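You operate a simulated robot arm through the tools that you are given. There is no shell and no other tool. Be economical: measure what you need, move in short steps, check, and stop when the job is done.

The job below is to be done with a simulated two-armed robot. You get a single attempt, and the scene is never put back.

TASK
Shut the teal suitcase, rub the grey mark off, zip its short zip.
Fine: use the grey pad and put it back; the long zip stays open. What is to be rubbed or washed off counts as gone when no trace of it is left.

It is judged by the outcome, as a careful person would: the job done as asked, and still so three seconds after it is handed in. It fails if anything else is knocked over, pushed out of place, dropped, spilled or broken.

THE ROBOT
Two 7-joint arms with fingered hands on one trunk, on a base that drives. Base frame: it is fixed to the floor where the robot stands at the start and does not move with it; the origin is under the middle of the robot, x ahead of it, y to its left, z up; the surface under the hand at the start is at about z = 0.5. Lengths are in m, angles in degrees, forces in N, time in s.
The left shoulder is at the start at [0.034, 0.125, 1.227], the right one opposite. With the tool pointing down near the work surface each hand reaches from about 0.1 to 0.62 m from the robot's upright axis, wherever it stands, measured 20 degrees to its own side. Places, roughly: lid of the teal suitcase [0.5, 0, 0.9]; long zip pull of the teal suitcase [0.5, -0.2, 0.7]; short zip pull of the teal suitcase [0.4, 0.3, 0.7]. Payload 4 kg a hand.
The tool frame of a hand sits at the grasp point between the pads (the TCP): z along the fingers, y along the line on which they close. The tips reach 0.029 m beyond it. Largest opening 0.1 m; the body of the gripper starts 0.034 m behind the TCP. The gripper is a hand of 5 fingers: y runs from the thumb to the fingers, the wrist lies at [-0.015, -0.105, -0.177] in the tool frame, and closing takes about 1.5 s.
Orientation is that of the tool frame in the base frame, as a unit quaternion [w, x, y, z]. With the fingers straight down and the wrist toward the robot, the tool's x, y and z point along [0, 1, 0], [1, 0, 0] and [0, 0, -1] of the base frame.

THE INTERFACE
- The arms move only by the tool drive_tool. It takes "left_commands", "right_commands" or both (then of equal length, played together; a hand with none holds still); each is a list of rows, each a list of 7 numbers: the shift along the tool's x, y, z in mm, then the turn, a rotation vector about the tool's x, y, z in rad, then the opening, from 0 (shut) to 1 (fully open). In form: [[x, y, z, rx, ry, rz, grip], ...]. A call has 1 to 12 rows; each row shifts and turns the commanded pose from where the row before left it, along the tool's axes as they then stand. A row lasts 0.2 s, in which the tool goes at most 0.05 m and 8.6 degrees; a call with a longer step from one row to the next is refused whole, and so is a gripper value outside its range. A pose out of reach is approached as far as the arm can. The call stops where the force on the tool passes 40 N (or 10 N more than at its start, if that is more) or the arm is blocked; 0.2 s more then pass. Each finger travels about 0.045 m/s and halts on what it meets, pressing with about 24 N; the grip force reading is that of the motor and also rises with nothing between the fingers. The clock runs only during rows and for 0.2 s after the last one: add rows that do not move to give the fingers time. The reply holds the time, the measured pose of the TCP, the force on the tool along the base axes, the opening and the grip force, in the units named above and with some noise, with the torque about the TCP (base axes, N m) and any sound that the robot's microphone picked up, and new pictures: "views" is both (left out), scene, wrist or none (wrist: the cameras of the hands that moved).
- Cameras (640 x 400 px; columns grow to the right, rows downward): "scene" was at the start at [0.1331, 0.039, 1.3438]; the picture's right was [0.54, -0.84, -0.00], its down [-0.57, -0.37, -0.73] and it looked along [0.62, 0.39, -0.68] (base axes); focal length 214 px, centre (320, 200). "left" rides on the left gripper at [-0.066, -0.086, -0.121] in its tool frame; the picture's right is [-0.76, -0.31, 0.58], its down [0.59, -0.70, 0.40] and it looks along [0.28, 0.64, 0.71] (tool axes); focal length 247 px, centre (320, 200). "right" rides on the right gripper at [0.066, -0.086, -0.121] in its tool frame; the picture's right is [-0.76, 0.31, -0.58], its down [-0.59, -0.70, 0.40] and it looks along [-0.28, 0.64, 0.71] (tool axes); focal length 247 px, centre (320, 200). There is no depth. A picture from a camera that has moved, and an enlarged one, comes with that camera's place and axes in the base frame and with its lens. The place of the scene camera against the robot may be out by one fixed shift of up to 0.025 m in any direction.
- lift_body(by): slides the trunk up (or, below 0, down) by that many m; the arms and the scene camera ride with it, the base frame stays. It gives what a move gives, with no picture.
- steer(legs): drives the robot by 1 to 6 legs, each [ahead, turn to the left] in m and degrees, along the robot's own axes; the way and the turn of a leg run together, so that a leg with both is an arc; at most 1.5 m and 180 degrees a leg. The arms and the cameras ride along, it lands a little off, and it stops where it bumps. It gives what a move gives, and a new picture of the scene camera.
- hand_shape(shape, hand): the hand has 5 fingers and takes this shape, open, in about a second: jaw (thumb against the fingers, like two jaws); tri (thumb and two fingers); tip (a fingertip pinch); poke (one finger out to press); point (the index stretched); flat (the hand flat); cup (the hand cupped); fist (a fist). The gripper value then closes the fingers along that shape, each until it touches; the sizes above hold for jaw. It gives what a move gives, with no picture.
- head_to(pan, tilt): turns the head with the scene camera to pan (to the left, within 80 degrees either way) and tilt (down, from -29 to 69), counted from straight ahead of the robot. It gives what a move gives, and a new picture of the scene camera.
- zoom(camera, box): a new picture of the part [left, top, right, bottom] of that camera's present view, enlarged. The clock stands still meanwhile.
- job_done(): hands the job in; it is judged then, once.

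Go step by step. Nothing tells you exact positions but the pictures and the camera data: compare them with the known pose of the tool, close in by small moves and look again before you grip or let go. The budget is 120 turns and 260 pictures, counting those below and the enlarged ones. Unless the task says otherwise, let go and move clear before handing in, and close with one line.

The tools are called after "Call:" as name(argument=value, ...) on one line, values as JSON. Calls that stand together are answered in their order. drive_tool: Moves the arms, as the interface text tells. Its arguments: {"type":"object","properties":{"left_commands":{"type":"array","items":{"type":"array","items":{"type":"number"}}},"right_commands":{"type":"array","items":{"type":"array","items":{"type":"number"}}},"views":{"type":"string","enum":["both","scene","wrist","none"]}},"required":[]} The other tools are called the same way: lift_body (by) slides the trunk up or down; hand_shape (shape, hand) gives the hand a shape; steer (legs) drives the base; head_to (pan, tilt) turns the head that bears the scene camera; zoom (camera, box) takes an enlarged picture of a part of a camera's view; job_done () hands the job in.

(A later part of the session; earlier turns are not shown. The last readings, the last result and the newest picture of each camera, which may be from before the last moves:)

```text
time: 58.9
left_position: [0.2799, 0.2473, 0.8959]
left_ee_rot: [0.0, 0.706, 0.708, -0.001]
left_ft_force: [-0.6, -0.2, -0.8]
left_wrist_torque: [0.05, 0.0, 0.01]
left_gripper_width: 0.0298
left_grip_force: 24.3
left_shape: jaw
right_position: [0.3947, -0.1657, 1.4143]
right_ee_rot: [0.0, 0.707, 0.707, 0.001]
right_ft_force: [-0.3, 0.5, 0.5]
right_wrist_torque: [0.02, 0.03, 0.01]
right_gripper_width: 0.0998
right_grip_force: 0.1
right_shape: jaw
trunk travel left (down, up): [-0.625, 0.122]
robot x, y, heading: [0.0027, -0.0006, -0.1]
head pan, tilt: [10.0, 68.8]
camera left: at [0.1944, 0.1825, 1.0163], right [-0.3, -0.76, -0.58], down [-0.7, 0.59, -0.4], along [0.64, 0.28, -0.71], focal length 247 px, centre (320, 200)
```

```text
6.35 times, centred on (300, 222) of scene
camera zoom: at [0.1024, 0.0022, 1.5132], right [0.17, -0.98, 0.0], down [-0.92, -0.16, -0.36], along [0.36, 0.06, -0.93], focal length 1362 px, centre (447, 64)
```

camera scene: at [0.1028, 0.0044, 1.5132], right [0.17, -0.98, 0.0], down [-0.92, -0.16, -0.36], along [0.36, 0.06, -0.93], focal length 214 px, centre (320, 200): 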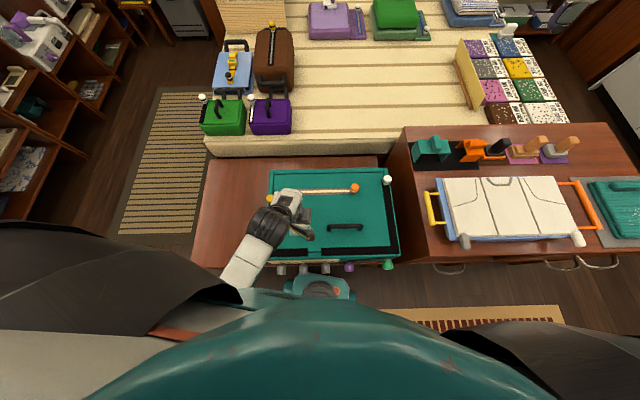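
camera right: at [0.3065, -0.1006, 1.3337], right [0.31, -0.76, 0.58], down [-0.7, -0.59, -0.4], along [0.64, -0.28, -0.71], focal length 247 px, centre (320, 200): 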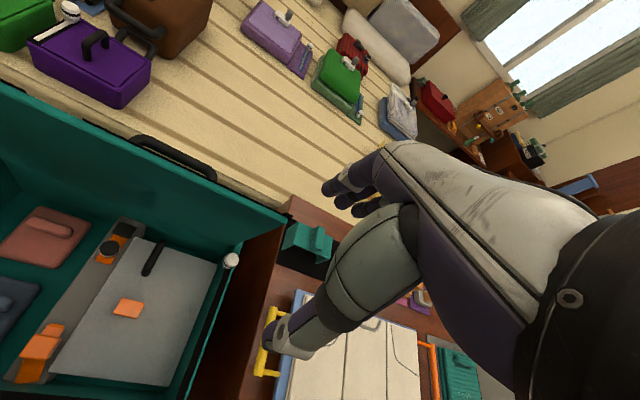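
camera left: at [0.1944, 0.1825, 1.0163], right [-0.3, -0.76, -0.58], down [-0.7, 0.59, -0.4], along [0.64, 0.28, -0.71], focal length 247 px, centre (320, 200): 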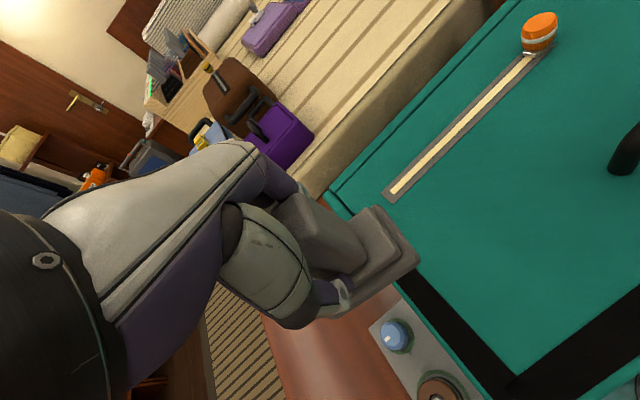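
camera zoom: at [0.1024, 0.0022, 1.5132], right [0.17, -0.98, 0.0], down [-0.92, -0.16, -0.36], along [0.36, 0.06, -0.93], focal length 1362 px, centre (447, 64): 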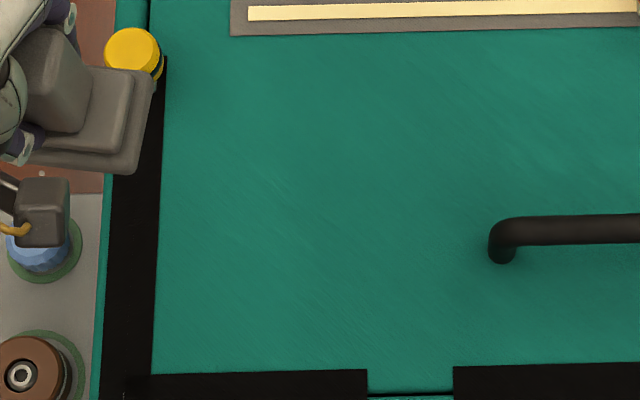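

The mark looks gone. I'll check once with an enlarged hand-camera view, then carry the pad back.

Call:
zoom(camera="left", box=[400, 100, 640, 250])

Call:
drive_tool(left_commands=[[45, 0, 0, 0, 0, 0, 0], [45, 0, 0, 0, 0, 0, 0], [45, 0, 0, 0, 0, 0, 0], [45, 0, 0, 0, 0, 0, 0], [45, 0, 0, 0, 0, 0, 0], [40, -20, 0, 0, 0, 0, 0], [27, -35, 0, 0, 0, 0, 0], [0, -45, 0, 0, 0, 0, 0], [0, -13, 0, 0, 0, 0, 0], [0, 0, 0, 0, 0, 0, 0]], views="wrist")

```text
2.67 times, centred on (520, 175) of left
camera zoom: at [0.1944, 0.1825, 1.0163], right [-0.3, -0.76, -0.58], down [-0.7, 0.59, -0.4], along [0.64, 0.28, -0.71], focal length 659 px, centre (-213, 267)
```

zoom: 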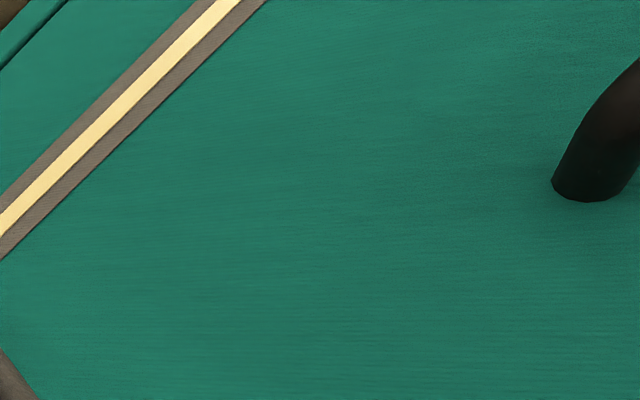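

```text
time: 61.0
left_position: [0.1668, 0.5408, 0.8939]
left_ee_rot: [0.001, 0.706, 0.709, -0.001]
left_ft_force: [-0.3, -0.4, -1.2]
left_wrist_torque: [-0.03, -0.02, -0.04]
left_gripper_width: 0.03
left_grip_force: 23.3
left_shape: jaw
right_position: [0.394, -0.1643, 1.4134]
right_ee_rot: [0.0, 0.708, 0.707, -0.001]
right_ft_force: [0.2, 0.3, 0.8]
right_wrist_torque: [-0.01, 0.05, -0.06]
right_gripper_width: 0.0999
right_grip_force: 0.0
right_shape: jaw
trunk travel left (down, up): [-0.625, 0.122]
robot x, y, heading: [-0.0014, -0.0017, 0.2]
head pan, tilt: [10.0, 68.8]
camera left: at [0.0809, 0.4759, 1.0151], right [-0.3, -0.76, -0.57], down [-0.7, 0.59, -0.4], along [0.64, 0.28, -0.71], focal length 247 px, centre (320, 200)
```

left: 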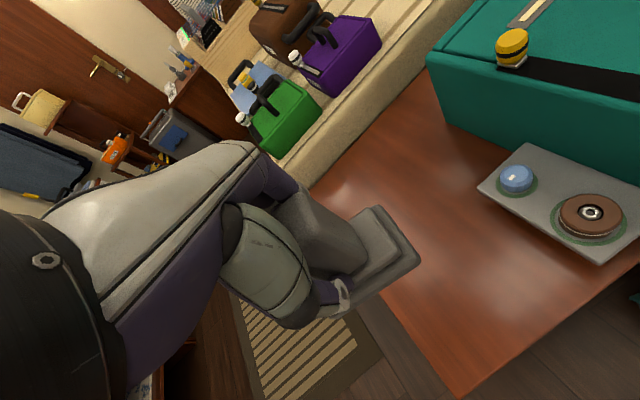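

No trace is left. I'll lower the trunk and set the pad down exactly where it was.

Call:
lift_body(by=-0.14)

Call:
drive_tool(left_commands=[[0, 0, 40, 0, 0, 0, 0], [0, 0, 45, 0, 0, 0, 0], [0, 0, 45, 0, 0, 0, 0], [0, 0, 40, 0, 0, 0, 0], [0, 0, 14, 0, 0, 0, 0], [0, 0, 0, 0, 0, 0, 0]], views="wrist")

```text
time: 62.7
left_position: [0.1657, 0.5404, 0.7549]
left_ee_rot: [0.002, 0.707, 0.708, -0.001]
left_ft_force: [0.2, 0.7, -1.3]
left_wrist_torque: [0.05, 0.0, 0.01]
left_gripper_width: 0.0303
left_grip_force: 24.0
left_shape: jaw
right_position: [0.3944, -0.1646, 1.274]
right_ee_rot: [0.001, 0.708, 0.706, 0.0]
right_ft_force: [0.6, -0.3, -0.7]
right_wrist_torque: [0.0, 0.01, -0.01]
right_gripper_width: 0.0997
right_grip_force: 0.1
right_shape: jaw
trunk travel left (down, up): [-0.485, 0.262]
robot x, y, heading: [-0.0009, 0.0009, -0.0]
head pan, tilt: [10.0, 68.8]
```

```text
time: 64.1
left_position: [0.1672, 0.5386, 0.5701]
left_ee_rot: [0.001, 0.707, 0.708, -0.001]
left_ft_force: [-0.3, -0.7, -1.0]
left_wrist_torque: [0.01, 0.03, -0.01]
left_gripper_width: 0.0298
left_grip_force: 24.0
left_shape: jaw
right_position: [0.3946, -0.1643, 1.2733]
right_ee_rot: [-0.001, 0.708, 0.706, 0.001]
right_ft_force: [-0.2, 0.2, -0.4]
right_wrist_torque: [0.03, 0.03, -0.02]
right_gripper_width: 0.0998
right_grip_force: 0.0
right_shape: jaw
trunk travel left (down, up): [-0.485, 0.262]
robot x, y, heading: [-0.0015, 0.0019, -0.2]
head pan, tilt: [10.0, 68.8]
camera left: at [0.0805, 0.4749, 0.6913], right [-0.31, -0.76, -0.57], down [-0.7, 0.59, -0.4], along [0.64, 0.28, -0.71], focal length 247 px, centre (320, 200)
```

left: 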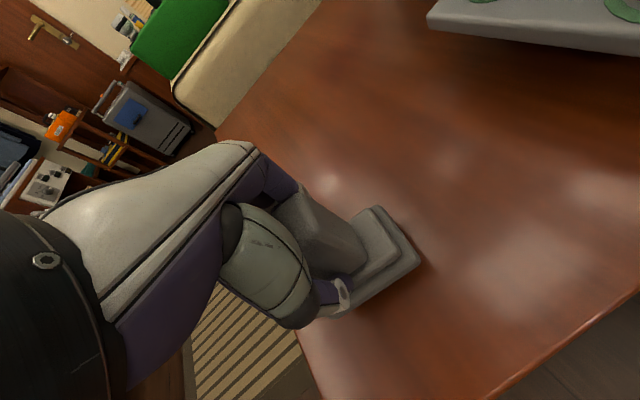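

Call:
drive_tool(left_commands=[[0, 0, 5, 0, 0, 0, 0], [0, 0, 3, 0, 0, 0, 0], [0, 0, 2, 0, 0, 0, 0], [0, 0, 2, 0, 0, 0, 0], [0, 0, 2, 0, 0, 0, 0], [0, 0, 0, 0, 0, 0, 0]], views="none")

```text
time: 65.5
left_position: [0.165, 0.5403, 0.5571]
left_ee_rot: [0.001, 0.707, 0.708, -0.001]
left_ft_force: [-0.4, 0.2, 4.2]
left_wrist_torque: [0.05, -0.05, 0.01]
left_gripper_width: 0.0298
left_grip_force: 24.3
left_shape: jaw
right_position: [0.3942, -0.1647, 1.2735]
right_ee_rot: [0.0, 0.708, 0.706, 0.0]
right_ft_force: [-0.3, 0.1, 0.2]
right_wrist_torque: [0.02, 0.02, 0.04]
right_gripper_width: 0.0995
right_grip_force: 0.1
right_shape: jaw
trunk travel left (down, up): [-0.485, 0.262]
robot x, y, heading: [0.0012, 0.0011, 0.1]
head pan, tilt: [10.0, 68.8]
```

The pad is touching the table, so I'll release it and withdraw upward.

Call:
drive_tool(left_commands=[[0, 0, 0, 0, 0, 0, 1], [0, 0, 0, 0, 0, 0, 1], [0, 0, 0, 0, 0, 0, 1], [0, 0, 0, 0, 0, 0, 1], [0, 0, 0, 0, 0, 0, 1], [0, 0, 0, 0, 0, 0, 1], [0, 0, 0, 0, 0, 0, 1], [0, 0, -20, 0, 0, 0, 1], [0, 0, -40, 0, 0, 0, 1], [0, 0, -40, 0, 0, 0, 1], [0, 0, -45, 0, 0, 0, 1], [0, 0, -45, 0, 0, 0, 1]], views="wrist")

Call:
lift_body(by=0.1)

Call:
zoom(camera="scene", box=[180, 170, 340, 270])

```text
time: 68.1
left_position: [0.1657, 0.539, 0.7474]
left_ee_rot: [0.001, 0.706, 0.708, -0.002]
left_ft_force: [0.7, -0.5, -0.2]
left_wrist_torque: [0.03, 0.0, 0.02]
left_gripper_width: 0.0997
left_grip_force: 0.0
left_shape: jaw
right_position: [0.3944, -0.1649, 1.2735]
right_ee_rot: [-0.001, 0.708, 0.707, 0.0]
right_ft_force: [-0.3, -0.3, 0.4]
right_wrist_torque: [-0.01, 0.0, -0.02]
right_gripper_width: 0.0997
right_grip_force: 0.0
right_shape: jaw
trunk travel left (down, up): [-0.485, 0.262]
robot x, y, heading: [-0.0016, 0.0006, 0.1]
head pan, tilt: [10.0, 68.8]
camera left: at [0.0803, 0.4744, 0.8681], right [-0.31, -0.76, -0.57], down [-0.7, 0.59, -0.4], along [0.64, 0.28, -0.71], focal length 247 px, centre (320, 200)
```

left: 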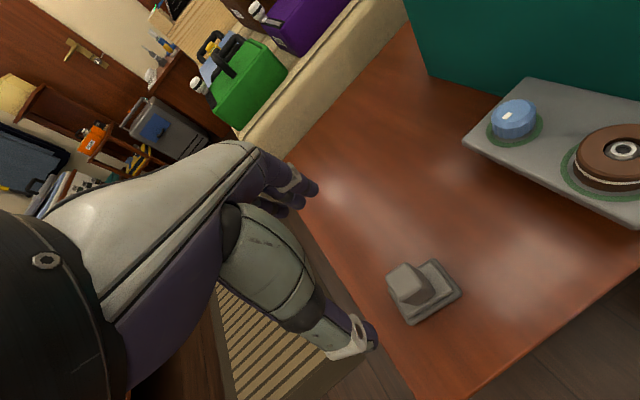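

```text
time: 69.5
left_position: [0.1661, 0.5397, 0.8455]
left_ee_rot: [0.0, 0.706, 0.708, 0.0]
left_ft_force: [-0.5, 0.1, -0.1]
left_wrist_torque: [0.03, -0.03, 0.02]
left_gripper_width: 0.0999
left_grip_force: 0.0
left_shape: jaw
right_position: [0.3954, -0.1639, 1.3738]
right_ee_rot: [0.0, 0.707, 0.707, 0.0]
right_ft_force: [0.2, -1.4, 0.8]
right_wrist_torque: [-0.05, -0.01, -0.01]
right_gripper_width: 0.0999
right_grip_force: 0.0
right_shape: jaw
trunk travel left (down, up): [-0.585, 0.162]
robot x, y, heading: [-0.0009, 0.0002, -0.1]
head pan, tilt: [10.0, 68.8]
```

```text
4.00 times, centred on (260, 220) of scene
camera zoom: at [0.1036, 0.0038, 1.4731], right [0.17, -0.98, 0.0], down [-0.92, -0.16, -0.36], along [0.36, 0.06, -0.93], focal length 858 px, centre (560, 120)
```

zoom: 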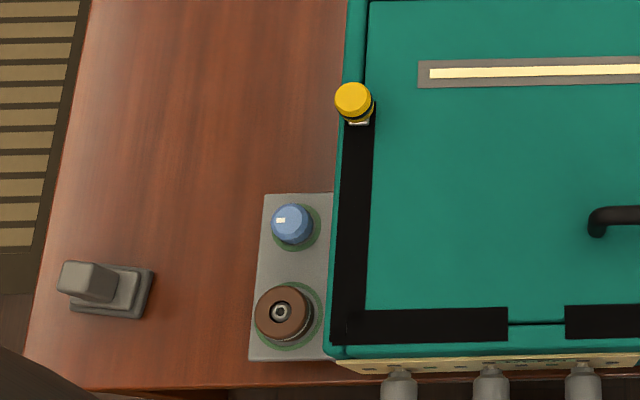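

The pad is back in its place. Now I turn the left hand 60° so its wrist comes from the left, and bring it above the yellow pull to find it precisely.

Call:
drive_tool(left_commands=[[0, 0, 0, 0, 0, 0.149, 1], [0, 0, 0, 0, 0, 0.149, 1], [0, 0, 0, 0, 0, 0.149, 1], [0, 0, 0, 0, 0, 0.149, 1], [0, 0, 0, 0, 0, 0.149, 1], [0, 0, 0, 0, 0, 0.149, 1], [0, 0, 0, 0, 0, 0.149, 1], [0, 0, 0, 0, 0, 0, 1]], views="none")

Call:
drive_tool(left_commands=[[3, 42, 0, 0, 0, 0, 1], [3, 42, 0, 0, 0, 0, 1], [3, 42, 0, 0, 0, 0, 1], [3, 42, 0, 0, 0, 0, 1], [3, 42, 0, 0, 0, 0, 1], [3, 42, 0, 0, 0, 0, 1], [3, 42, 0, 0, 0, 0, 1], [3, 42, 0, 0, 0, 0, 1], [0, 0, 0, 0, 0, 0, 1]])

Call:
zoom(camera="scene", box=[200, 160, 360, 260])

```text
time: 71.2
left_position: [0.165, 0.5411, 0.8472]
left_ee_rot: [0.001, 0.965, 0.261, -0.001]
left_ft_force: [0.4, 0.5, -0.1]
left_wrist_torque: [0.03, 0.01, 0.0]
left_gripper_width: 0.0996
left_grip_force: 0.0
left_shape: jaw
right_position: [0.3941, -0.1648, 1.3738]
right_ee_rot: [0.0, 0.708, 0.707, 0.0]
right_ft_force: [0.3, 0.6, 0.1]
right_wrist_torque: [0.01, 0.02, 0.02]
right_gripper_width: 0.0999
right_grip_force: 0.2
right_shape: jaw
trunk travel left (down, up): [-0.585, 0.162]
robot x, y, heading: [0.0032, -0.0015, -0.1]
head pan, tilt: [10.0, 68.8]
```

```text
time: 73.2
left_position: [0.3573, 0.2619, 0.8483]
left_ee_rot: [0.002, 0.965, 0.261, -0.001]
left_ft_force: [0.1, 0.2, -0.1]
left_wrist_torque: [-0.04, -0.01, 0.0]
left_gripper_width: 0.0999
left_grip_force: 0.1
left_shape: jaw
right_position: [0.394, -0.1655, 1.3731]
right_ee_rot: [0.0, 0.707, 0.707, 0.0]
right_ft_force: [0.0, 0.4, 0.5]
right_wrist_torque: [0.01, -0.03, 0.03]
right_gripper_width: 0.0998
right_grip_force: 0.0
right_shape: jaw
trunk travel left (down, up): [-0.585, 0.162]
robot x, y, heading: [-0.001, 0.0024, 0.3]
head pan, tilt: [10.0, 68.8]
camera scene: at [0.1031, 0.0044, 1.4732], right [0.17, -0.98, 0.0], down [-0.92, -0.16, -0.36], along [0.36, 0.06, -0.93], focal length 214 px, centre (320, 200)
camera left: at [0.2566, 0.3041, 0.9677], right [-0.81, -0.12, -0.58], down [0.15, 0.9, -0.4], along [0.57, -0.41, -0.71], focal length 247 px, centre (320, 200)
```

scene: 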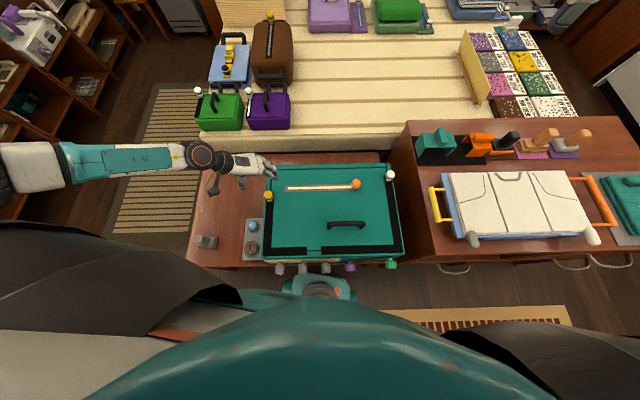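
left: 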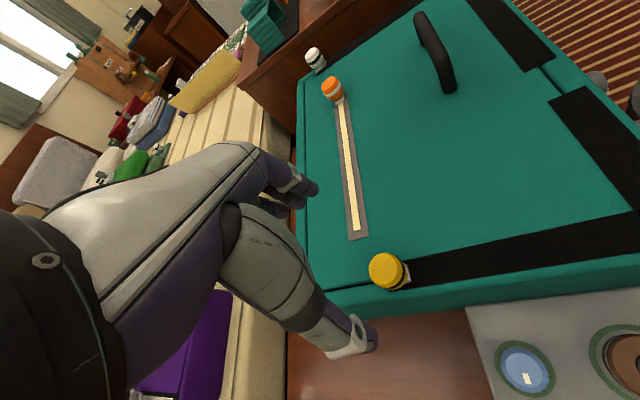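

```text
4.00 times, centred on (280, 210) of scene
camera zoom: at [0.1031, 0.0044, 1.4732], right [0.17, -0.98, 0.0], down [-0.92, -0.16, -0.36], along [0.36, 0.06, -0.93], focal length 858 px, centre (480, 160)
```

zoom: 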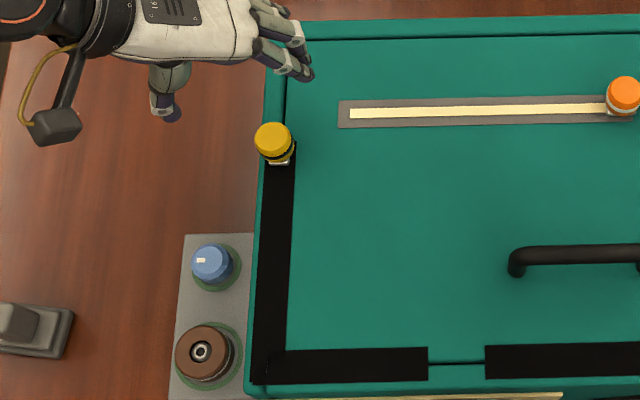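

The knob is about 4 mm from directly under the grasp point. I'll go partway down and check again.

Call:
drive_tool(left_commands=[[-4, 2, 30, 0, 0, 0, 1], [0, 0, 30, 0, 0, 0, 1], [0, 0, 20, 0, 0, 0, 1], [0, 0, 0, 0, 0, 0, 1]], views="wrist")

Call:
zoom(camera="scene", box=[220, 160, 320, 223])

```text
time: 74.2
left_position: [0.354, 0.2582, 0.7666]
left_ee_rot: [0.001, 0.965, 0.261, 0.0]
left_ft_force: [0.5, -0.1, -0.5]
left_wrist_torque: [-0.02, 0.0, 0.01]
left_gripper_width: 0.0997
left_grip_force: 0.1
left_shape: jaw
right_position: [0.3938, -0.1645, 1.3727]
right_ee_rot: [0.0, 0.708, 0.706, 0.001]
right_ft_force: [0.1, 0.5, -0.6]
right_wrist_torque: [-0.02, 0.02, 0.04]
right_gripper_width: 0.0996
right_grip_force: 0.1
right_shape: jaw
trunk travel left (down, up): [-0.585, 0.162]
robot x, y, heading: [0.0015, 0.0035, 0.2]
head pan, tilt: [10.0, 68.8]
camera left: at [0.2546, 0.2999, 0.8879], right [-0.81, -0.12, -0.58], down [0.15, 0.9, -0.4], along [0.57, -0.41, -0.71], focal length 247 px, centre (320, 200)
```

left: 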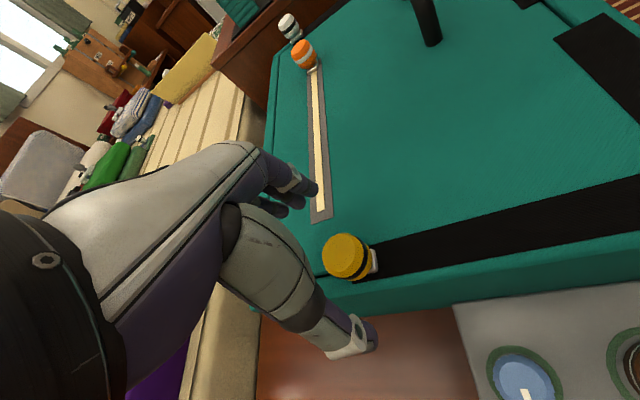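

```text
6.35 times, centred on (270, 192) of scene
camera zoom: at [0.1037, 0.0037, 1.4732], right [0.17, -0.98, 0.0], down [-0.92, -0.16, -0.36], along [0.36, 0.06, -0.93], focal length 1362 px, centre (638, 254)
```

zoom: 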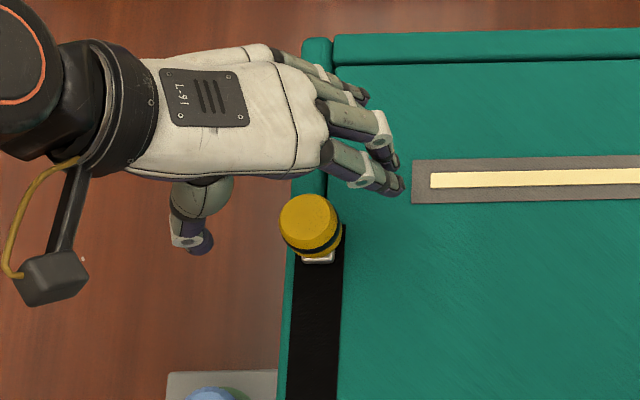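

The knob is exactly aligned, so I descend around it.

Call:
drive_tool(left_commands=[[0, 0, 15, 0, 0, 0, 1], [0, 0, 15, 0, 0, 0, 1], [0, 0, 8, 0, 0, 0, 1], [0, 0, 0, 0, 0, 0, 1]], views="wrist")

Call:
zoom(camera="scene", box=[220, 160, 320, 223])

```text
time: 75.2
left_position: [0.3543, 0.2582, 0.7287]
left_ee_rot: [0.001, 0.965, 0.263, -0.001]
left_ft_force: [-0.8, 0.2, 0.4]
left_wrist_torque: [-0.01, 0.01, 0.0]
left_gripper_width: 0.1
left_grip_force: 0.1
left_shape: jaw
right_position: [0.3947, -0.1646, 1.3733]
right_ee_rot: [0.001, 0.708, 0.706, 0.001]
right_ft_force: [0.2, 0.5, 0.1]
right_wrist_torque: [-0.01, 0.02, -0.02]
right_gripper_width: 0.0998
right_grip_force: 0.0
right_shape: jaw
trunk travel left (down, up): [-0.585, 0.162]
robot x, y, heading: [0.0003, 0.0063, 0.0]
head pan, tilt: [10.0, 68.8]
camera left: at [0.2542, 0.3001, 0.8495], right [-0.81, -0.12, -0.58], down [0.15, 0.9, -0.4], along [0.57, -0.41, -0.71], focal length 247 px, centre (320, 200)
```

left: 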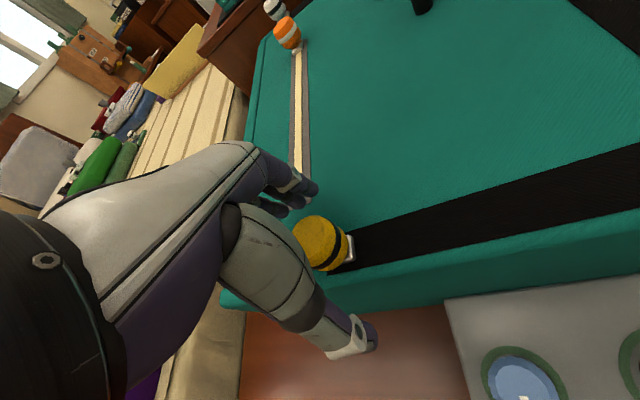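

```text
6.35 times, centred on (270, 192) of scene
camera zoom: at [0.1037, 0.0037, 1.4731], right [0.17, -0.98, 0.0], down [-0.92, -0.16, -0.36], along [0.36, 0.06, -0.93], focal length 1362 px, centre (638, 254)
```

zoom: 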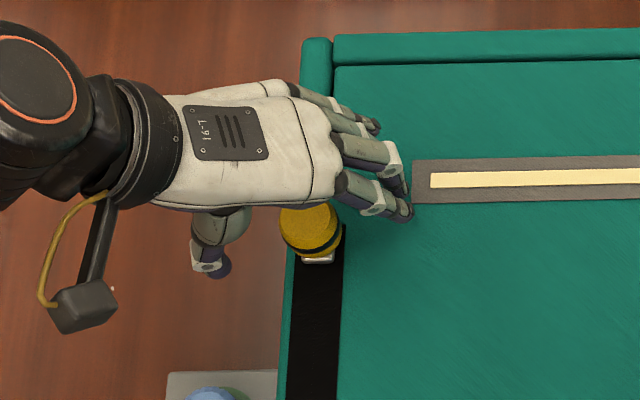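

Call:
drive_tool(left_commands=[[0, 0, 4, 0, 0, 0, 1], [0, 0, 0, 0, 0, 0, 0], [0, 0, 0, 0, 0, 0, 0], [0, 0, 0, 0, 0, 0, 0], [0, 0, 0, 0, 0, 0, 0], [0, 0, 0, 0, 0, 0, 0], [0, 0, 0, 0, 0, 0, 0], [0, 0, 0, 0, 0, 0, 0]], views="wrist")

Call:
zoom(camera="scene", box=[220, 160, 320, 223])

```text
time: 77.0
left_position: [0.3544, 0.2583, 0.7248]
left_ee_rot: [0.0, 0.965, 0.262, -0.001]
left_ft_force: [-1.0, 0.6, -6.5]
left_wrist_torque: [-0.04, -0.06, -0.03]
left_gripper_width: 0.024
left_grip_force: 23.9
left_shape: jaw
right_position: [0.3948, -0.1644, 1.3725]
right_ee_rot: [-0.001, 0.708, 0.707, 0.001]
right_ft_force: [-0.6, -0.1, -0.5]
right_wrist_torque: [-0.01, 0.01, 0.04]
right_gripper_width: 0.0999
right_grip_force: 0.0
right_shape: jaw
trunk travel left (down, up): [-0.585, 0.162]
robot x, y, heading: [0.0002, -0.0016, 0.1]
head pan, tilt: [10.0, 68.8]
camera left: at [0.254, 0.3005, 0.8453], right [-0.81, -0.12, -0.58], down [0.15, 0.9, -0.4], along [0.57, -0.41, -0.71], focal length 247 px, centre (320, 200)
```

left: 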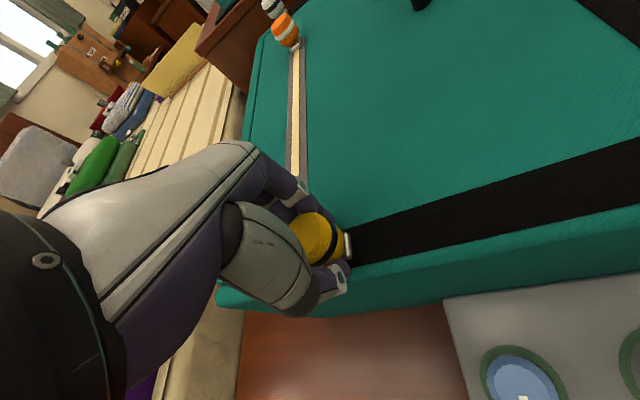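

```text
6.35 times, centred on (270, 192) of scene
camera zoom: at [0.104, 0.0041, 1.4731], right [0.17, -0.98, 0.0], down [-0.92, -0.16, -0.36], along [0.36, 0.06, -0.93], focal length 1362 px, centre (638, 254)
```

zoom: 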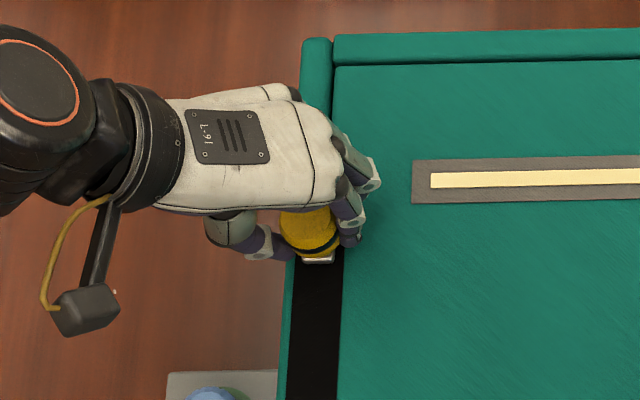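

The pull is gripped at 24 mm width. I start sliding it along the left side toward the front, a short way first.

Call:
drive_tool(left_commands=[[-9.4, -3.3, 0, 0, 0, 0, 0], [-9.4, -3.3, 0, 0, 0, 0, 0], [-9.4, -3.3, 0, 0, 0, 0, 0], [-9.4, -3.3, 0, 0, 0, 0, 0], [-9.4, -3.3, 0, 0, 0, 0, 0], [0, 0, 0, 0, 0, 0, 0]], views="wrist")

Call:
zoom(camera="scene", box=[220, 160, 340, 260])

```text
time: 78.5
left_position: [0.3051, 0.2492, 0.7258]
left_ee_rot: [0.002, 0.965, 0.262, -0.002]
left_ft_force: [1.5, -1.6, -9.8]
left_wrist_torque: [-0.09, -0.07, -0.02]
left_gripper_width: 0.0238
left_grip_force: 24.3
left_shape: jaw
right_position: [0.3957, -0.1644, 1.3729]
right_ee_rot: [-0.001, 0.708, 0.707, 0.0]
right_ft_force: [0.8, 0.3, -0.8]
right_wrist_torque: [0.02, -0.01, 0.04]
right_gripper_width: 0.0997
right_grip_force: 0.1
right_shape: jaw
trunk travel left (down, up): [-0.585, 0.162]
robot x, y, heading: [-0.0004, -0.0008, 0.1]
head pan, tilt: [10.0, 68.8]
camera left: at [0.2049, 0.2911, 0.8454], right [-0.81, -0.12, -0.58], down [0.15, 0.9, -0.4], along [0.57, -0.41, -0.71], focal length 247 px, centre (320, 200)
```

left: 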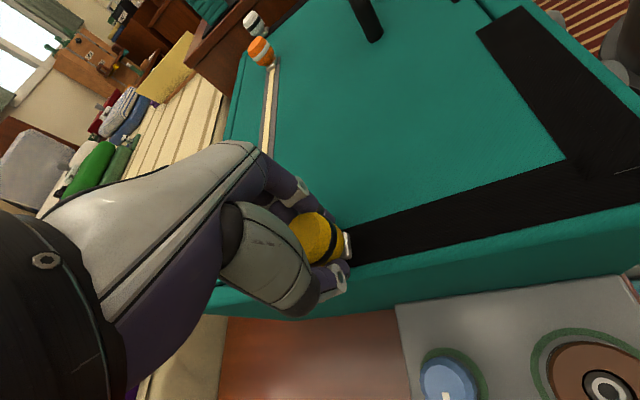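

```text
4.00 times, centred on (280, 210) of scene
camera zoom: at [0.1043, 0.004, 1.4731], right [0.17, -0.98, 0.0], down [-0.92, -0.16, -0.36], along [0.36, 0.06, -0.93], focal length 858 px, centre (480, 160)
```

zoom: 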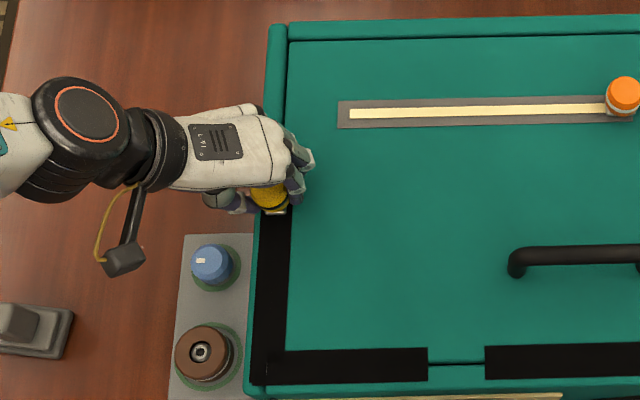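

The slider follows and the zip closes behind it. I'll keep going toward the corner.

Call:
drive_tool(left_commands=[[-11.3, -4, 0.5, 0, 0, 0, 0], [-11.3, -4, 0, 0, 0, 0, 0], [-11.3, -4, 0, 0, 0, 0, 0], [-11.3, -4, 0, 0, 0, 0, 0], [-11.3, -4, 0, 0, 0, 0, 0], [-11.3, -4, 0, 0, 0, 0, 0], [-11.3, -4, 0, 0, 0, 0, 0], [-11.3, -4, 0, 0, 0, 0, 0], [-11.3, -4, 0, 0, 0, 0, 0], [-11.3, -4, 0, 0, 0, 0, 0], [0, 0, 0, 0, 0, 0, 0]], views="wrist")

Call:
zoom(camera="scene", box=[220, 180, 340, 280])

```text
time: 80.8
left_position: [0.1872, 0.2267, 0.7258]
left_ee_rot: [0.002, 0.965, 0.262, -0.002]
left_ft_force: [2.3, -5.2, -10.1]
left_wrist_torque: [-0.15, -0.04, 0.04]
left_gripper_width: 0.0233
left_grip_force: 24.3
left_shape: jaw
right_position: [0.3947, -0.1644, 1.3726]
right_ee_rot: [-0.001, 0.708, 0.707, 0.0]
right_ft_force: [-0.2, -0.5, 0.5]
right_wrist_torque: [-0.01, -0.02, -0.05]
right_gripper_width: 0.1
right_grip_force: 0.0
right_shape: jaw
trunk travel left (down, up): [-0.585, 0.162]
robot x, y, heading: [0.0019, 0.0001, 0.2]
head pan, tilt: [10.0, 68.8]
camera left: at [0.0867, 0.268, 0.8455], right [-0.81, -0.12, -0.58], down [0.15, 0.9, -0.4], along [0.57, -0.41, -0.71], focal length 247 px, centre (320, 200)
```

left: 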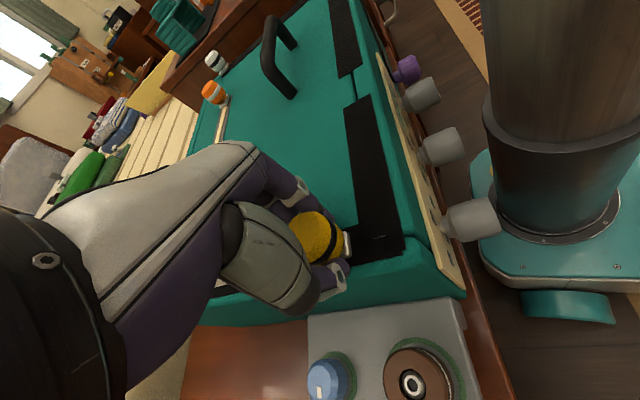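

```text
4.00 times, centred on (280, 230) of scene
camera zoom: at [0.1042, 0.0036, 1.4731], right [0.17, -0.98, 0.0], down [-0.92, -0.16, -0.36], along [0.36, 0.06, -0.93], focal length 858 px, centre (480, 80)
```

zoom: 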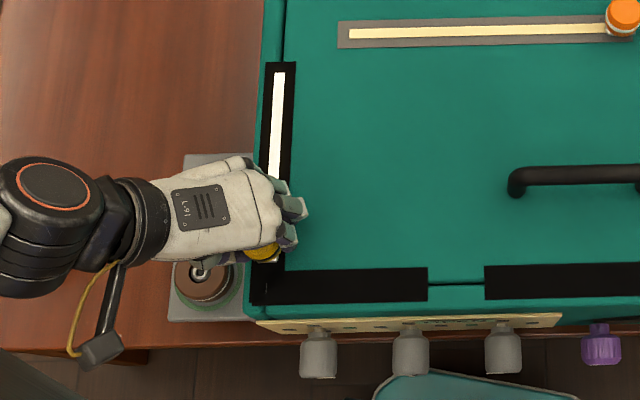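

Call:
drive_tool(left_commands=[[-7.3, -1.2, 0, 0, 0, 0, 0], [-6.6, -2.3, 0, 0, 0, 0, 0], [-5.6, -2, 0, 0, 0, 0, 0], [0, 0, 0, 0, 0, 0, 0]], views="wrist")

Call:
zoom(camera="left", box=[260, 150, 420, 300])

Call:
zoom(camera="scene", box=[260, 220, 340, 270])

```text
time: 81.8
left_position: [0.1674, 0.2214, 0.7253]
left_ee_rot: [0.001, 0.965, 0.262, -0.001]
left_ft_force: [1.3, -1.3, -8.3]
left_wrist_torque: [-0.1, -0.03, 0.07]
left_gripper_width: 0.0233
left_grip_force: 24.1
left_shape: jaw
right_position: [0.3939, -0.1642, 1.3733]
right_ee_rot: [0.0, 0.708, 0.706, 0.001]
right_ft_force: [-0.4, 0.4, 0.4]
right_wrist_torque: [0.01, 0.01, 0.04]
right_gripper_width: 0.0997
right_grip_force: 0.0
right_shape: jaw
trunk travel left (down, up): [-0.585, 0.162]
robot x, y, heading: [-0.0026, -0.0016, 0.1]
head pan, tilt: [10.0, 68.8]
camera left: at [0.0675, 0.2636, 0.8454], right [-0.81, -0.12, -0.58], down [0.15, 0.9, -0.4], along [0.57, -0.41, -0.71], focal length 247 px, centre (320, 200)
```

left: 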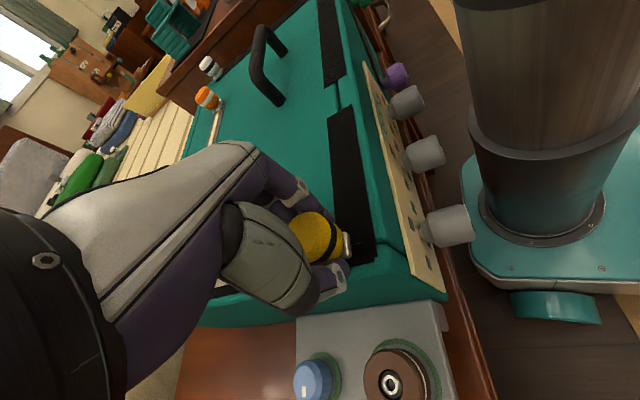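

```text
2.67 times, centred on (340, 225) of left
camera zoom: at [0.0675, 0.2636, 0.8454], right [-0.81, -0.12, -0.58], down [0.15, 0.9, -0.4], along [0.57, -0.41, -0.71], focal length 659 px, centre (267, 133)
```

zoom: 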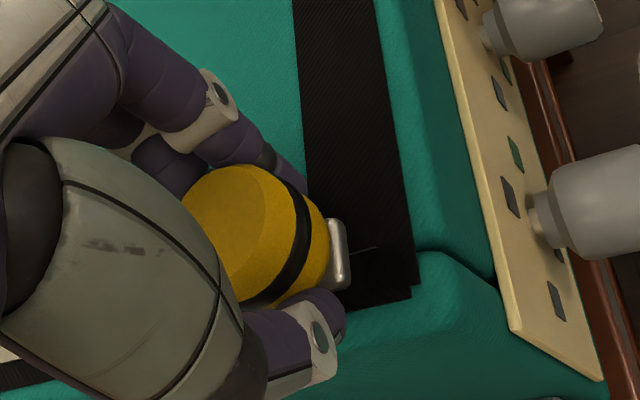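

```text
8.00 times, centred on (300, 245) of scene
camera zoom: at [0.1041, 0.004, 1.4731], right [0.17, -0.98, 0.0], down [-0.92, -0.16, -0.36], along [0.36, 0.06, -0.93], focal length 1716 px, centre (480, -160)
```

zoom: 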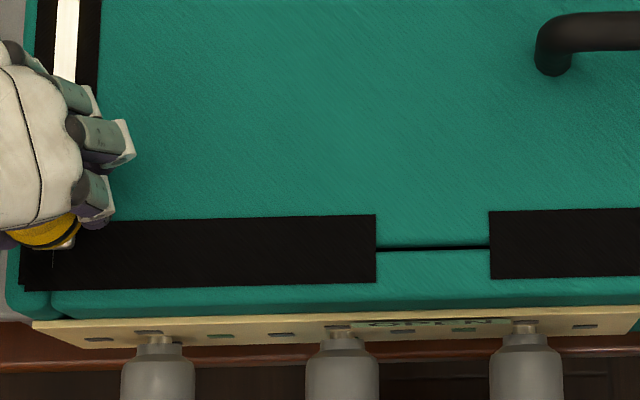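

About 7 mm remains to the corner's centreline. I'll finish that leg, then turn and follow the front edge.

Call:
drive_tool(left_commands=[[-6.6, -2.3, 0, 0, 0, 0, 0], [0, 0, 0, 0, 0, 0, 0], [-2, 5.6, 0, 0, 0, 0, 0], [-2.7, 7.5, 0, 0, 0, 0, 0], [-2.7, 7.5, 0, 0, 0, 0, 0], [0, 0, 0, 0, 0, 0, 0]], views="wrist")

Call:
zoom(camera="scene", box=[260, 220, 340, 270])

```text
time: 83.2
left_position: [0.1641, 0.2048, 0.7228]
left_ee_rot: [-0.003, 0.965, 0.263, 0.0]
left_ft_force: [-9.0, 30.2, 1.6]
left_wrist_torque: [0.63, 0.23, 0.1]
left_gripper_width: 0.0265
left_grip_force: 23.5
left_shape: jaw
right_position: [0.3933, -0.1614, 1.3734]
right_ee_rot: [0.001, 0.707, 0.707, -0.001]
right_ft_force: [-0.2, 0.3, 0.0]
right_wrist_torque: [0.0, 0.03, 0.0]
right_gripper_width: 0.0997
right_grip_force: 0.1
right_shape: jaw
trunk travel left (down, up): [-0.585, 0.162]
robot x, y, heading: [-0.0013, -0.0025, -0.1]
head pan, tilt: [10.0, 68.8]
camera left: at [0.0639, 0.246, 0.8441], right [-0.81, -0.12, -0.58], down [0.15, 0.91, -0.39], along [0.57, -0.4, -0.72], focal length 247 px, centre (320, 200)
```

left: 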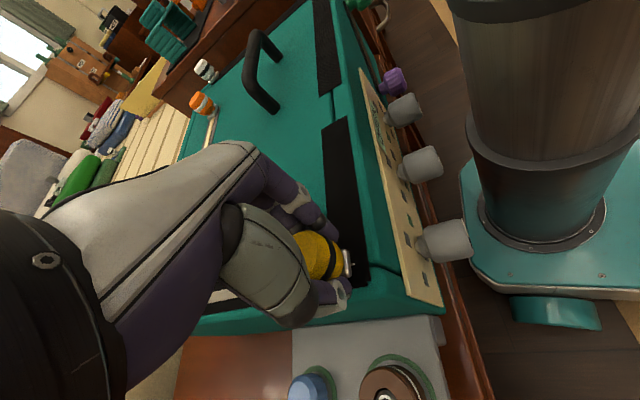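

```text
8.00 times, centred on (300, 245) of scene
camera zoom: at [0.1029, 0.0067, 1.4732], right [0.17, -0.98, 0.0], down [-0.92, -0.16, -0.36], along [0.36, 0.06, -0.93], focal length 1716 px, centre (480, -160)
```

zoom: 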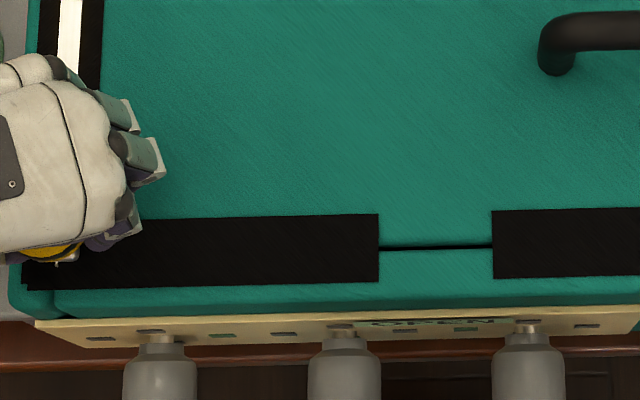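

The slider resisted the turn (30 N sideways), so it isn't quite at the corner. I'll back up that bit, push a few mm further to the front, and look at the force.

Call:
drive_tool(left_commands=[[3.7, -10.3, 0, 0, 0, 0, 0], [3.7, -10.3, 0, 0, 0, 0, 0], [-3.8, -1.3, 0, 0, 0, 0, 0], [-2.8, -1, 0, 0, 0, 0, 0], [0, 0, 0, 0, 0, 0, 0]], views="wrist")

Call:
zoom(camera="left", box=[260, 150, 420, 300])

```text
time: 84.5
left_position: [0.1545, 0.2163, 0.7249]
left_ee_rot: [0.003, 0.965, 0.262, -0.001]
left_ft_force: [2.6, -5.6, -14.0]
left_wrist_torque: [-0.35, -0.13, -0.07]
left_gripper_width: 0.0224
left_grip_force: 23.8
left_shape: jaw
right_position: [0.3957, -0.1657, 1.3736]
right_ee_rot: [-0.001, 0.708, 0.707, 0.0]
right_ft_force: [-0.3, -0.2, -0.2]
right_wrist_torque: [0.0, -0.03, 0.01]
right_gripper_width: 0.0998
right_grip_force: 0.0
right_shape: jaw
trunk travel left (down, up): [-0.585, 0.162]
robot x, y, heading: [0.0014, -0.0035, -0.1]
head pan, tilt: [10.0, 68.8]
camera left: at [0.0544, 0.259, 0.8456], right [-0.81, -0.12, -0.58], down [0.15, 0.9, -0.4], along [0.57, -0.42, -0.71], focal length 247 px, centre (320, 200)
```

left: 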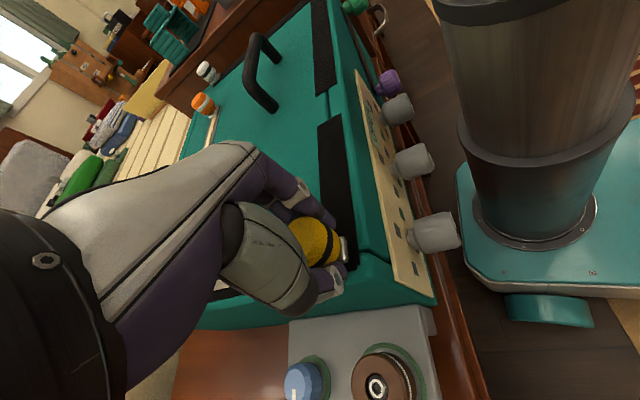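

```text
2.67 times, centred on (340, 225) of left
camera zoom: at [0.0544, 0.259, 0.8456], right [-0.81, -0.12, -0.58], down [0.15, 0.9, -0.4], along [0.57, -0.42, -0.71], focal length 659 px, centre (267, 133)
```

zoom: 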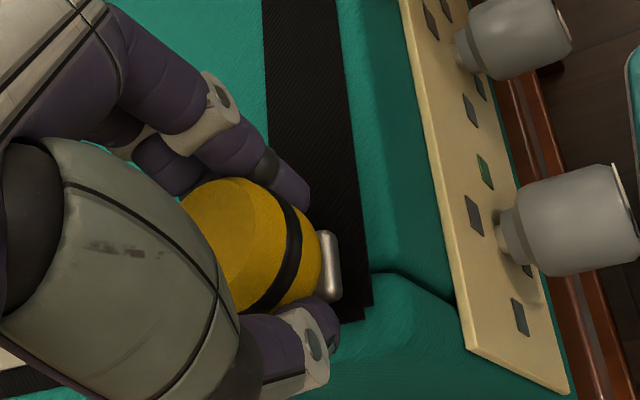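

Call:
drive_tool(left_commands=[[-2.8, -1, 0, 0, 0, 0, 0], [0, 0, 0, 0, 0, 0, 0]], views="none")

Call:
drive_tool(left_commands=[[-1, 2.8, 0, 0, 0, 0, 0], [-1, 2.8, 0, 0, 0, 0, 0], [0, 0, 0, 0, 0, 0, 0]], views="wrist")

Call:
zoom(camera="left", box=[260, 150, 420, 300])

```text
time: 85.0
left_position: [0.1511, 0.2172, 0.7252]
left_ee_rot: [0.002, 0.965, 0.261, -0.002]
left_ft_force: [3.7, -7.9, -11.7]
left_wrist_torque: [-0.38, -0.09, -0.08]
left_gripper_width: 0.0226
left_grip_force: 23.7
left_shape: jaw
right_position: [0.3951, -0.1647, 1.3731]
right_ee_rot: [-0.001, 0.708, 0.706, 0.0]
right_ft_force: [0.5, 0.0, -0.4]
right_wrist_torque: [-0.04, -0.01, -0.02]
right_gripper_width: 0.0995
right_grip_force: 0.0
right_shape: jaw
trunk travel left (down, up): [-0.585, 0.162]
robot x, y, heading: [-0.0017, -0.0009, 0.2]
head pan, tilt: [10.0, 68.8]
```

```text
time: 85.8
left_position: [0.1526, 0.2132, 0.7245]
left_ee_rot: [0.001, 0.965, 0.262, -0.001]
left_ft_force: [-0.4, 2.5, -7.6]
left_wrist_torque: [-0.13, -0.05, 0.01]
left_gripper_width: 0.0224
left_grip_force: 24.6
left_shape: jaw
right_position: [0.3947, -0.1642, 1.3724]
right_ee_rot: [0.0, 0.708, 0.707, 0.0]
right_ft_force: [0.0, -0.2, 0.1]
right_wrist_torque: [-0.01, 0.0, -0.01]
right_gripper_width: 0.0998
right_grip_force: 0.0
right_shape: jaw
trunk travel left (down, up): [-0.585, 0.162]
robot x, y, heading: [0.0029, -0.0025, 0.1]
head pan, tilt: [10.0, 68.8]
camera left: at [0.0522, 0.2546, 0.845], right [-0.81, -0.12, -0.58], down [0.15, 0.9, -0.4], along [0.57, -0.41, -0.71], focal length 247 px, centre (320, 200)
```

left: 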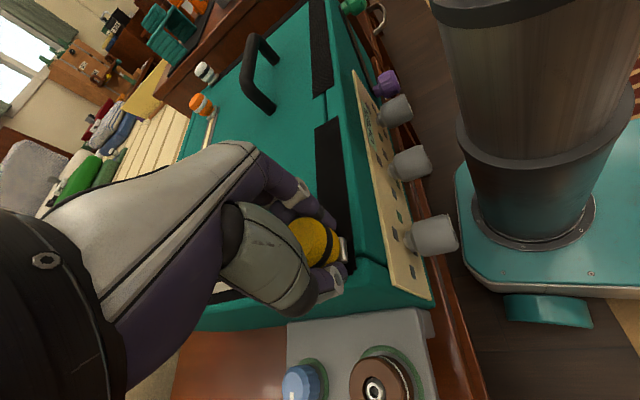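

```text
2.67 times, centred on (340, 225) of left
camera zoom: at [0.0522, 0.2546, 0.845], right [-0.81, -0.12, -0.58], down [0.15, 0.9, -0.4], along [0.57, -0.41, -0.71], focal length 659 px, centre (267, 133)
```

zoom: 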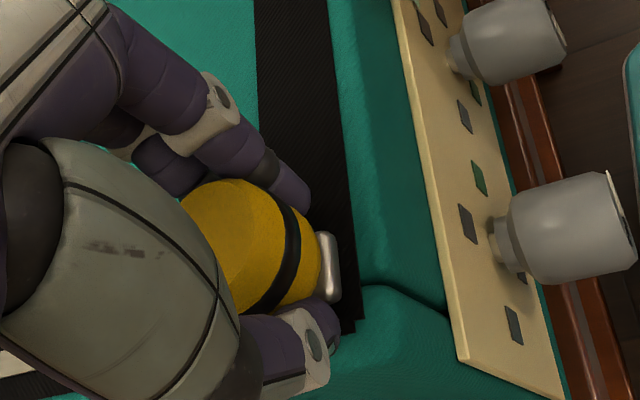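

The slider now looks centred on the front tape. I'll try moving it along the front in small steps.

Call:
drive_tool(left_commands=[[-1.6, 4.7, 0, 0, 0, 0, 0], [-1.6, 4.7, 0, 0, 0, 0, 0], [0, 0, 0, 0, 0, 0, 0]], views="wrist")

Call:
zoom(camera="left", box=[260, 150, 420, 300])

```text
time: 86.7
left_position: [0.1546, 0.2032, 0.7253]
left_ee_rot: [0.002, 0.965, 0.261, -0.001]
left_ft_force: [-1.6, 0.7, -11.0]
left_wrist_torque: [-0.16, -0.03, -0.02]
left_gripper_width: 0.0223
left_grip_force: 23.7
left_shape: jaw
right_position: [0.3955, -0.1648, 1.3734]
right_ee_rot: [0.0, 0.707, 0.707, 0.0]
right_ft_force: [-0.2, -0.5, -0.2]
right_wrist_torque: [0.03, -0.04, 0.01]
right_gripper_width: 0.0998
right_grip_force: 0.0
right_shape: jaw
trunk travel left (down, up): [-0.585, 0.162]
robot x, y, heading: [-0.0006, 0.001, -0.0]
head pan, tilt: [10.0, 68.8]
camera left: at [0.0539, 0.2444, 0.8453], right [-0.81, -0.12, -0.58], down [0.15, 0.9, -0.4], along [0.57, -0.41, -0.71], focal length 247 px, centre (320, 200)
```

left: 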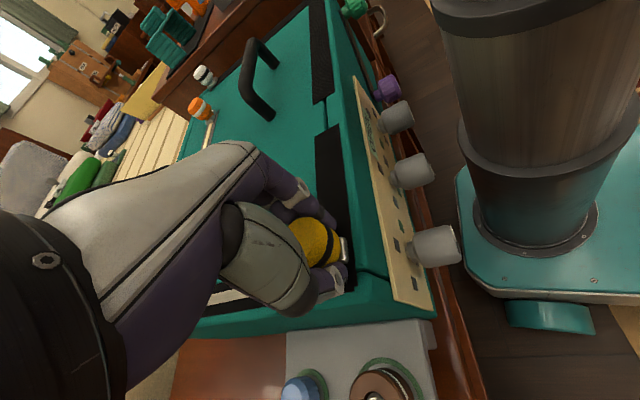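

```text
2.67 times, centred on (340, 225) of left
camera zoom: at [0.0539, 0.2444, 0.8453], right [-0.81, -0.12, -0.58], down [0.15, 0.9, -0.4], along [0.57, -0.41, -0.71], focal length 659 px, centre (267, 133)
```

zoom: 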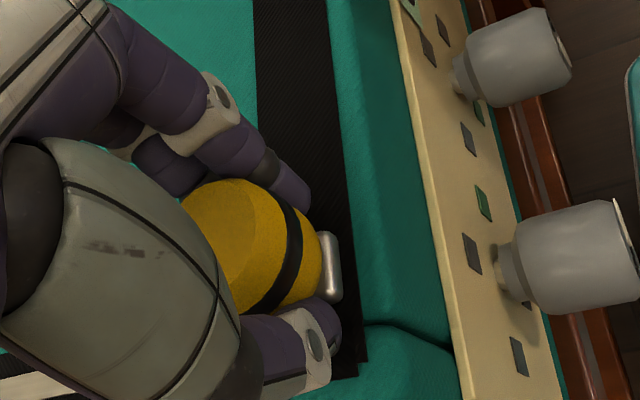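

It turned the corner freely. I continue along the front.

Call:
drive_tool(left_commands=[[-3.2, 9.4, 0, 0, 0, 0, 0], [-3.2, 9.4, 0, 0, 0, 0, 0], [-3.2, 9.4, 0, 0, 0, 0, 0], [-3.2, 9.4, 0, 0, 0, 0, 0], [-3.2, 9.4, 0, 0, 0, 0, 0], [-3.2, 9.4, 0, 0, 0, 0, 0], [-3.2, 9.4, 0, 0, 0, 0, 0], [0, 0, 0, 0, 0, 0, 0]], views="wrist")

Call:
zoom(camera="scene", box=[240, 190, 340, 270])

```text
time: 88.5
left_position: [0.167, 0.1351, 0.7257]
left_ee_rot: [0.002, 0.965, 0.262, -0.001]
left_ft_force: [-3.2, -0.7, -20.8]
left_wrist_torque: [-0.17, 0.01, -0.07]
left_gripper_width: 0.0219
left_grip_force: 24.1
left_shape: jaw
right_position: [0.3945, -0.165, 1.3736]
right_ee_rot: [0.0, 0.708, 0.707, 0.001]
right_ft_force: [0.3, -0.2, 0.1]
right_wrist_torque: [0.01, 0.03, 0.05]
right_gripper_width: 0.0998
right_grip_force: 0.1
right_shape: jaw
trunk travel left (down, up): [-0.585, 0.162]
robot x, y, heading: [-0.0013, -0.0035, 0.3]
head pan, tilt: [10.0, 68.8]
camera left: at [0.0678, 0.1764, 0.846], right [-0.81, -0.12, -0.58], down [0.15, 0.9, -0.4], along [0.57, -0.41, -0.71], focal length 247 px, centre (320, 200)
```

left: 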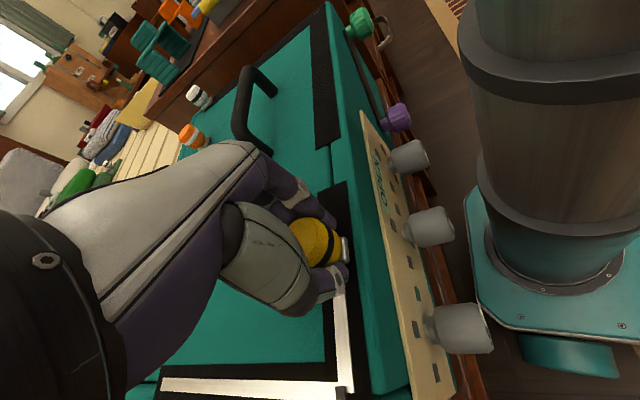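

```text
5.00 times, centred on (290, 230) of scene
camera zoom: at [0.1039, 0.0043, 1.473], right [0.17, -0.98, 0.0], down [-0.92, -0.16, -0.36], along [0.36, 0.06, -0.93], focal length 1072 px, centre (470, 50)
```

zoom: 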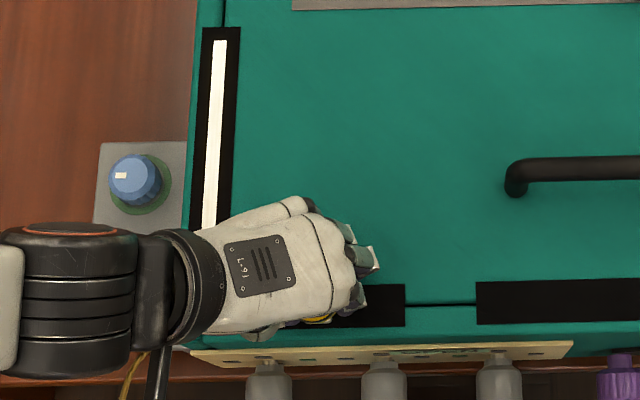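

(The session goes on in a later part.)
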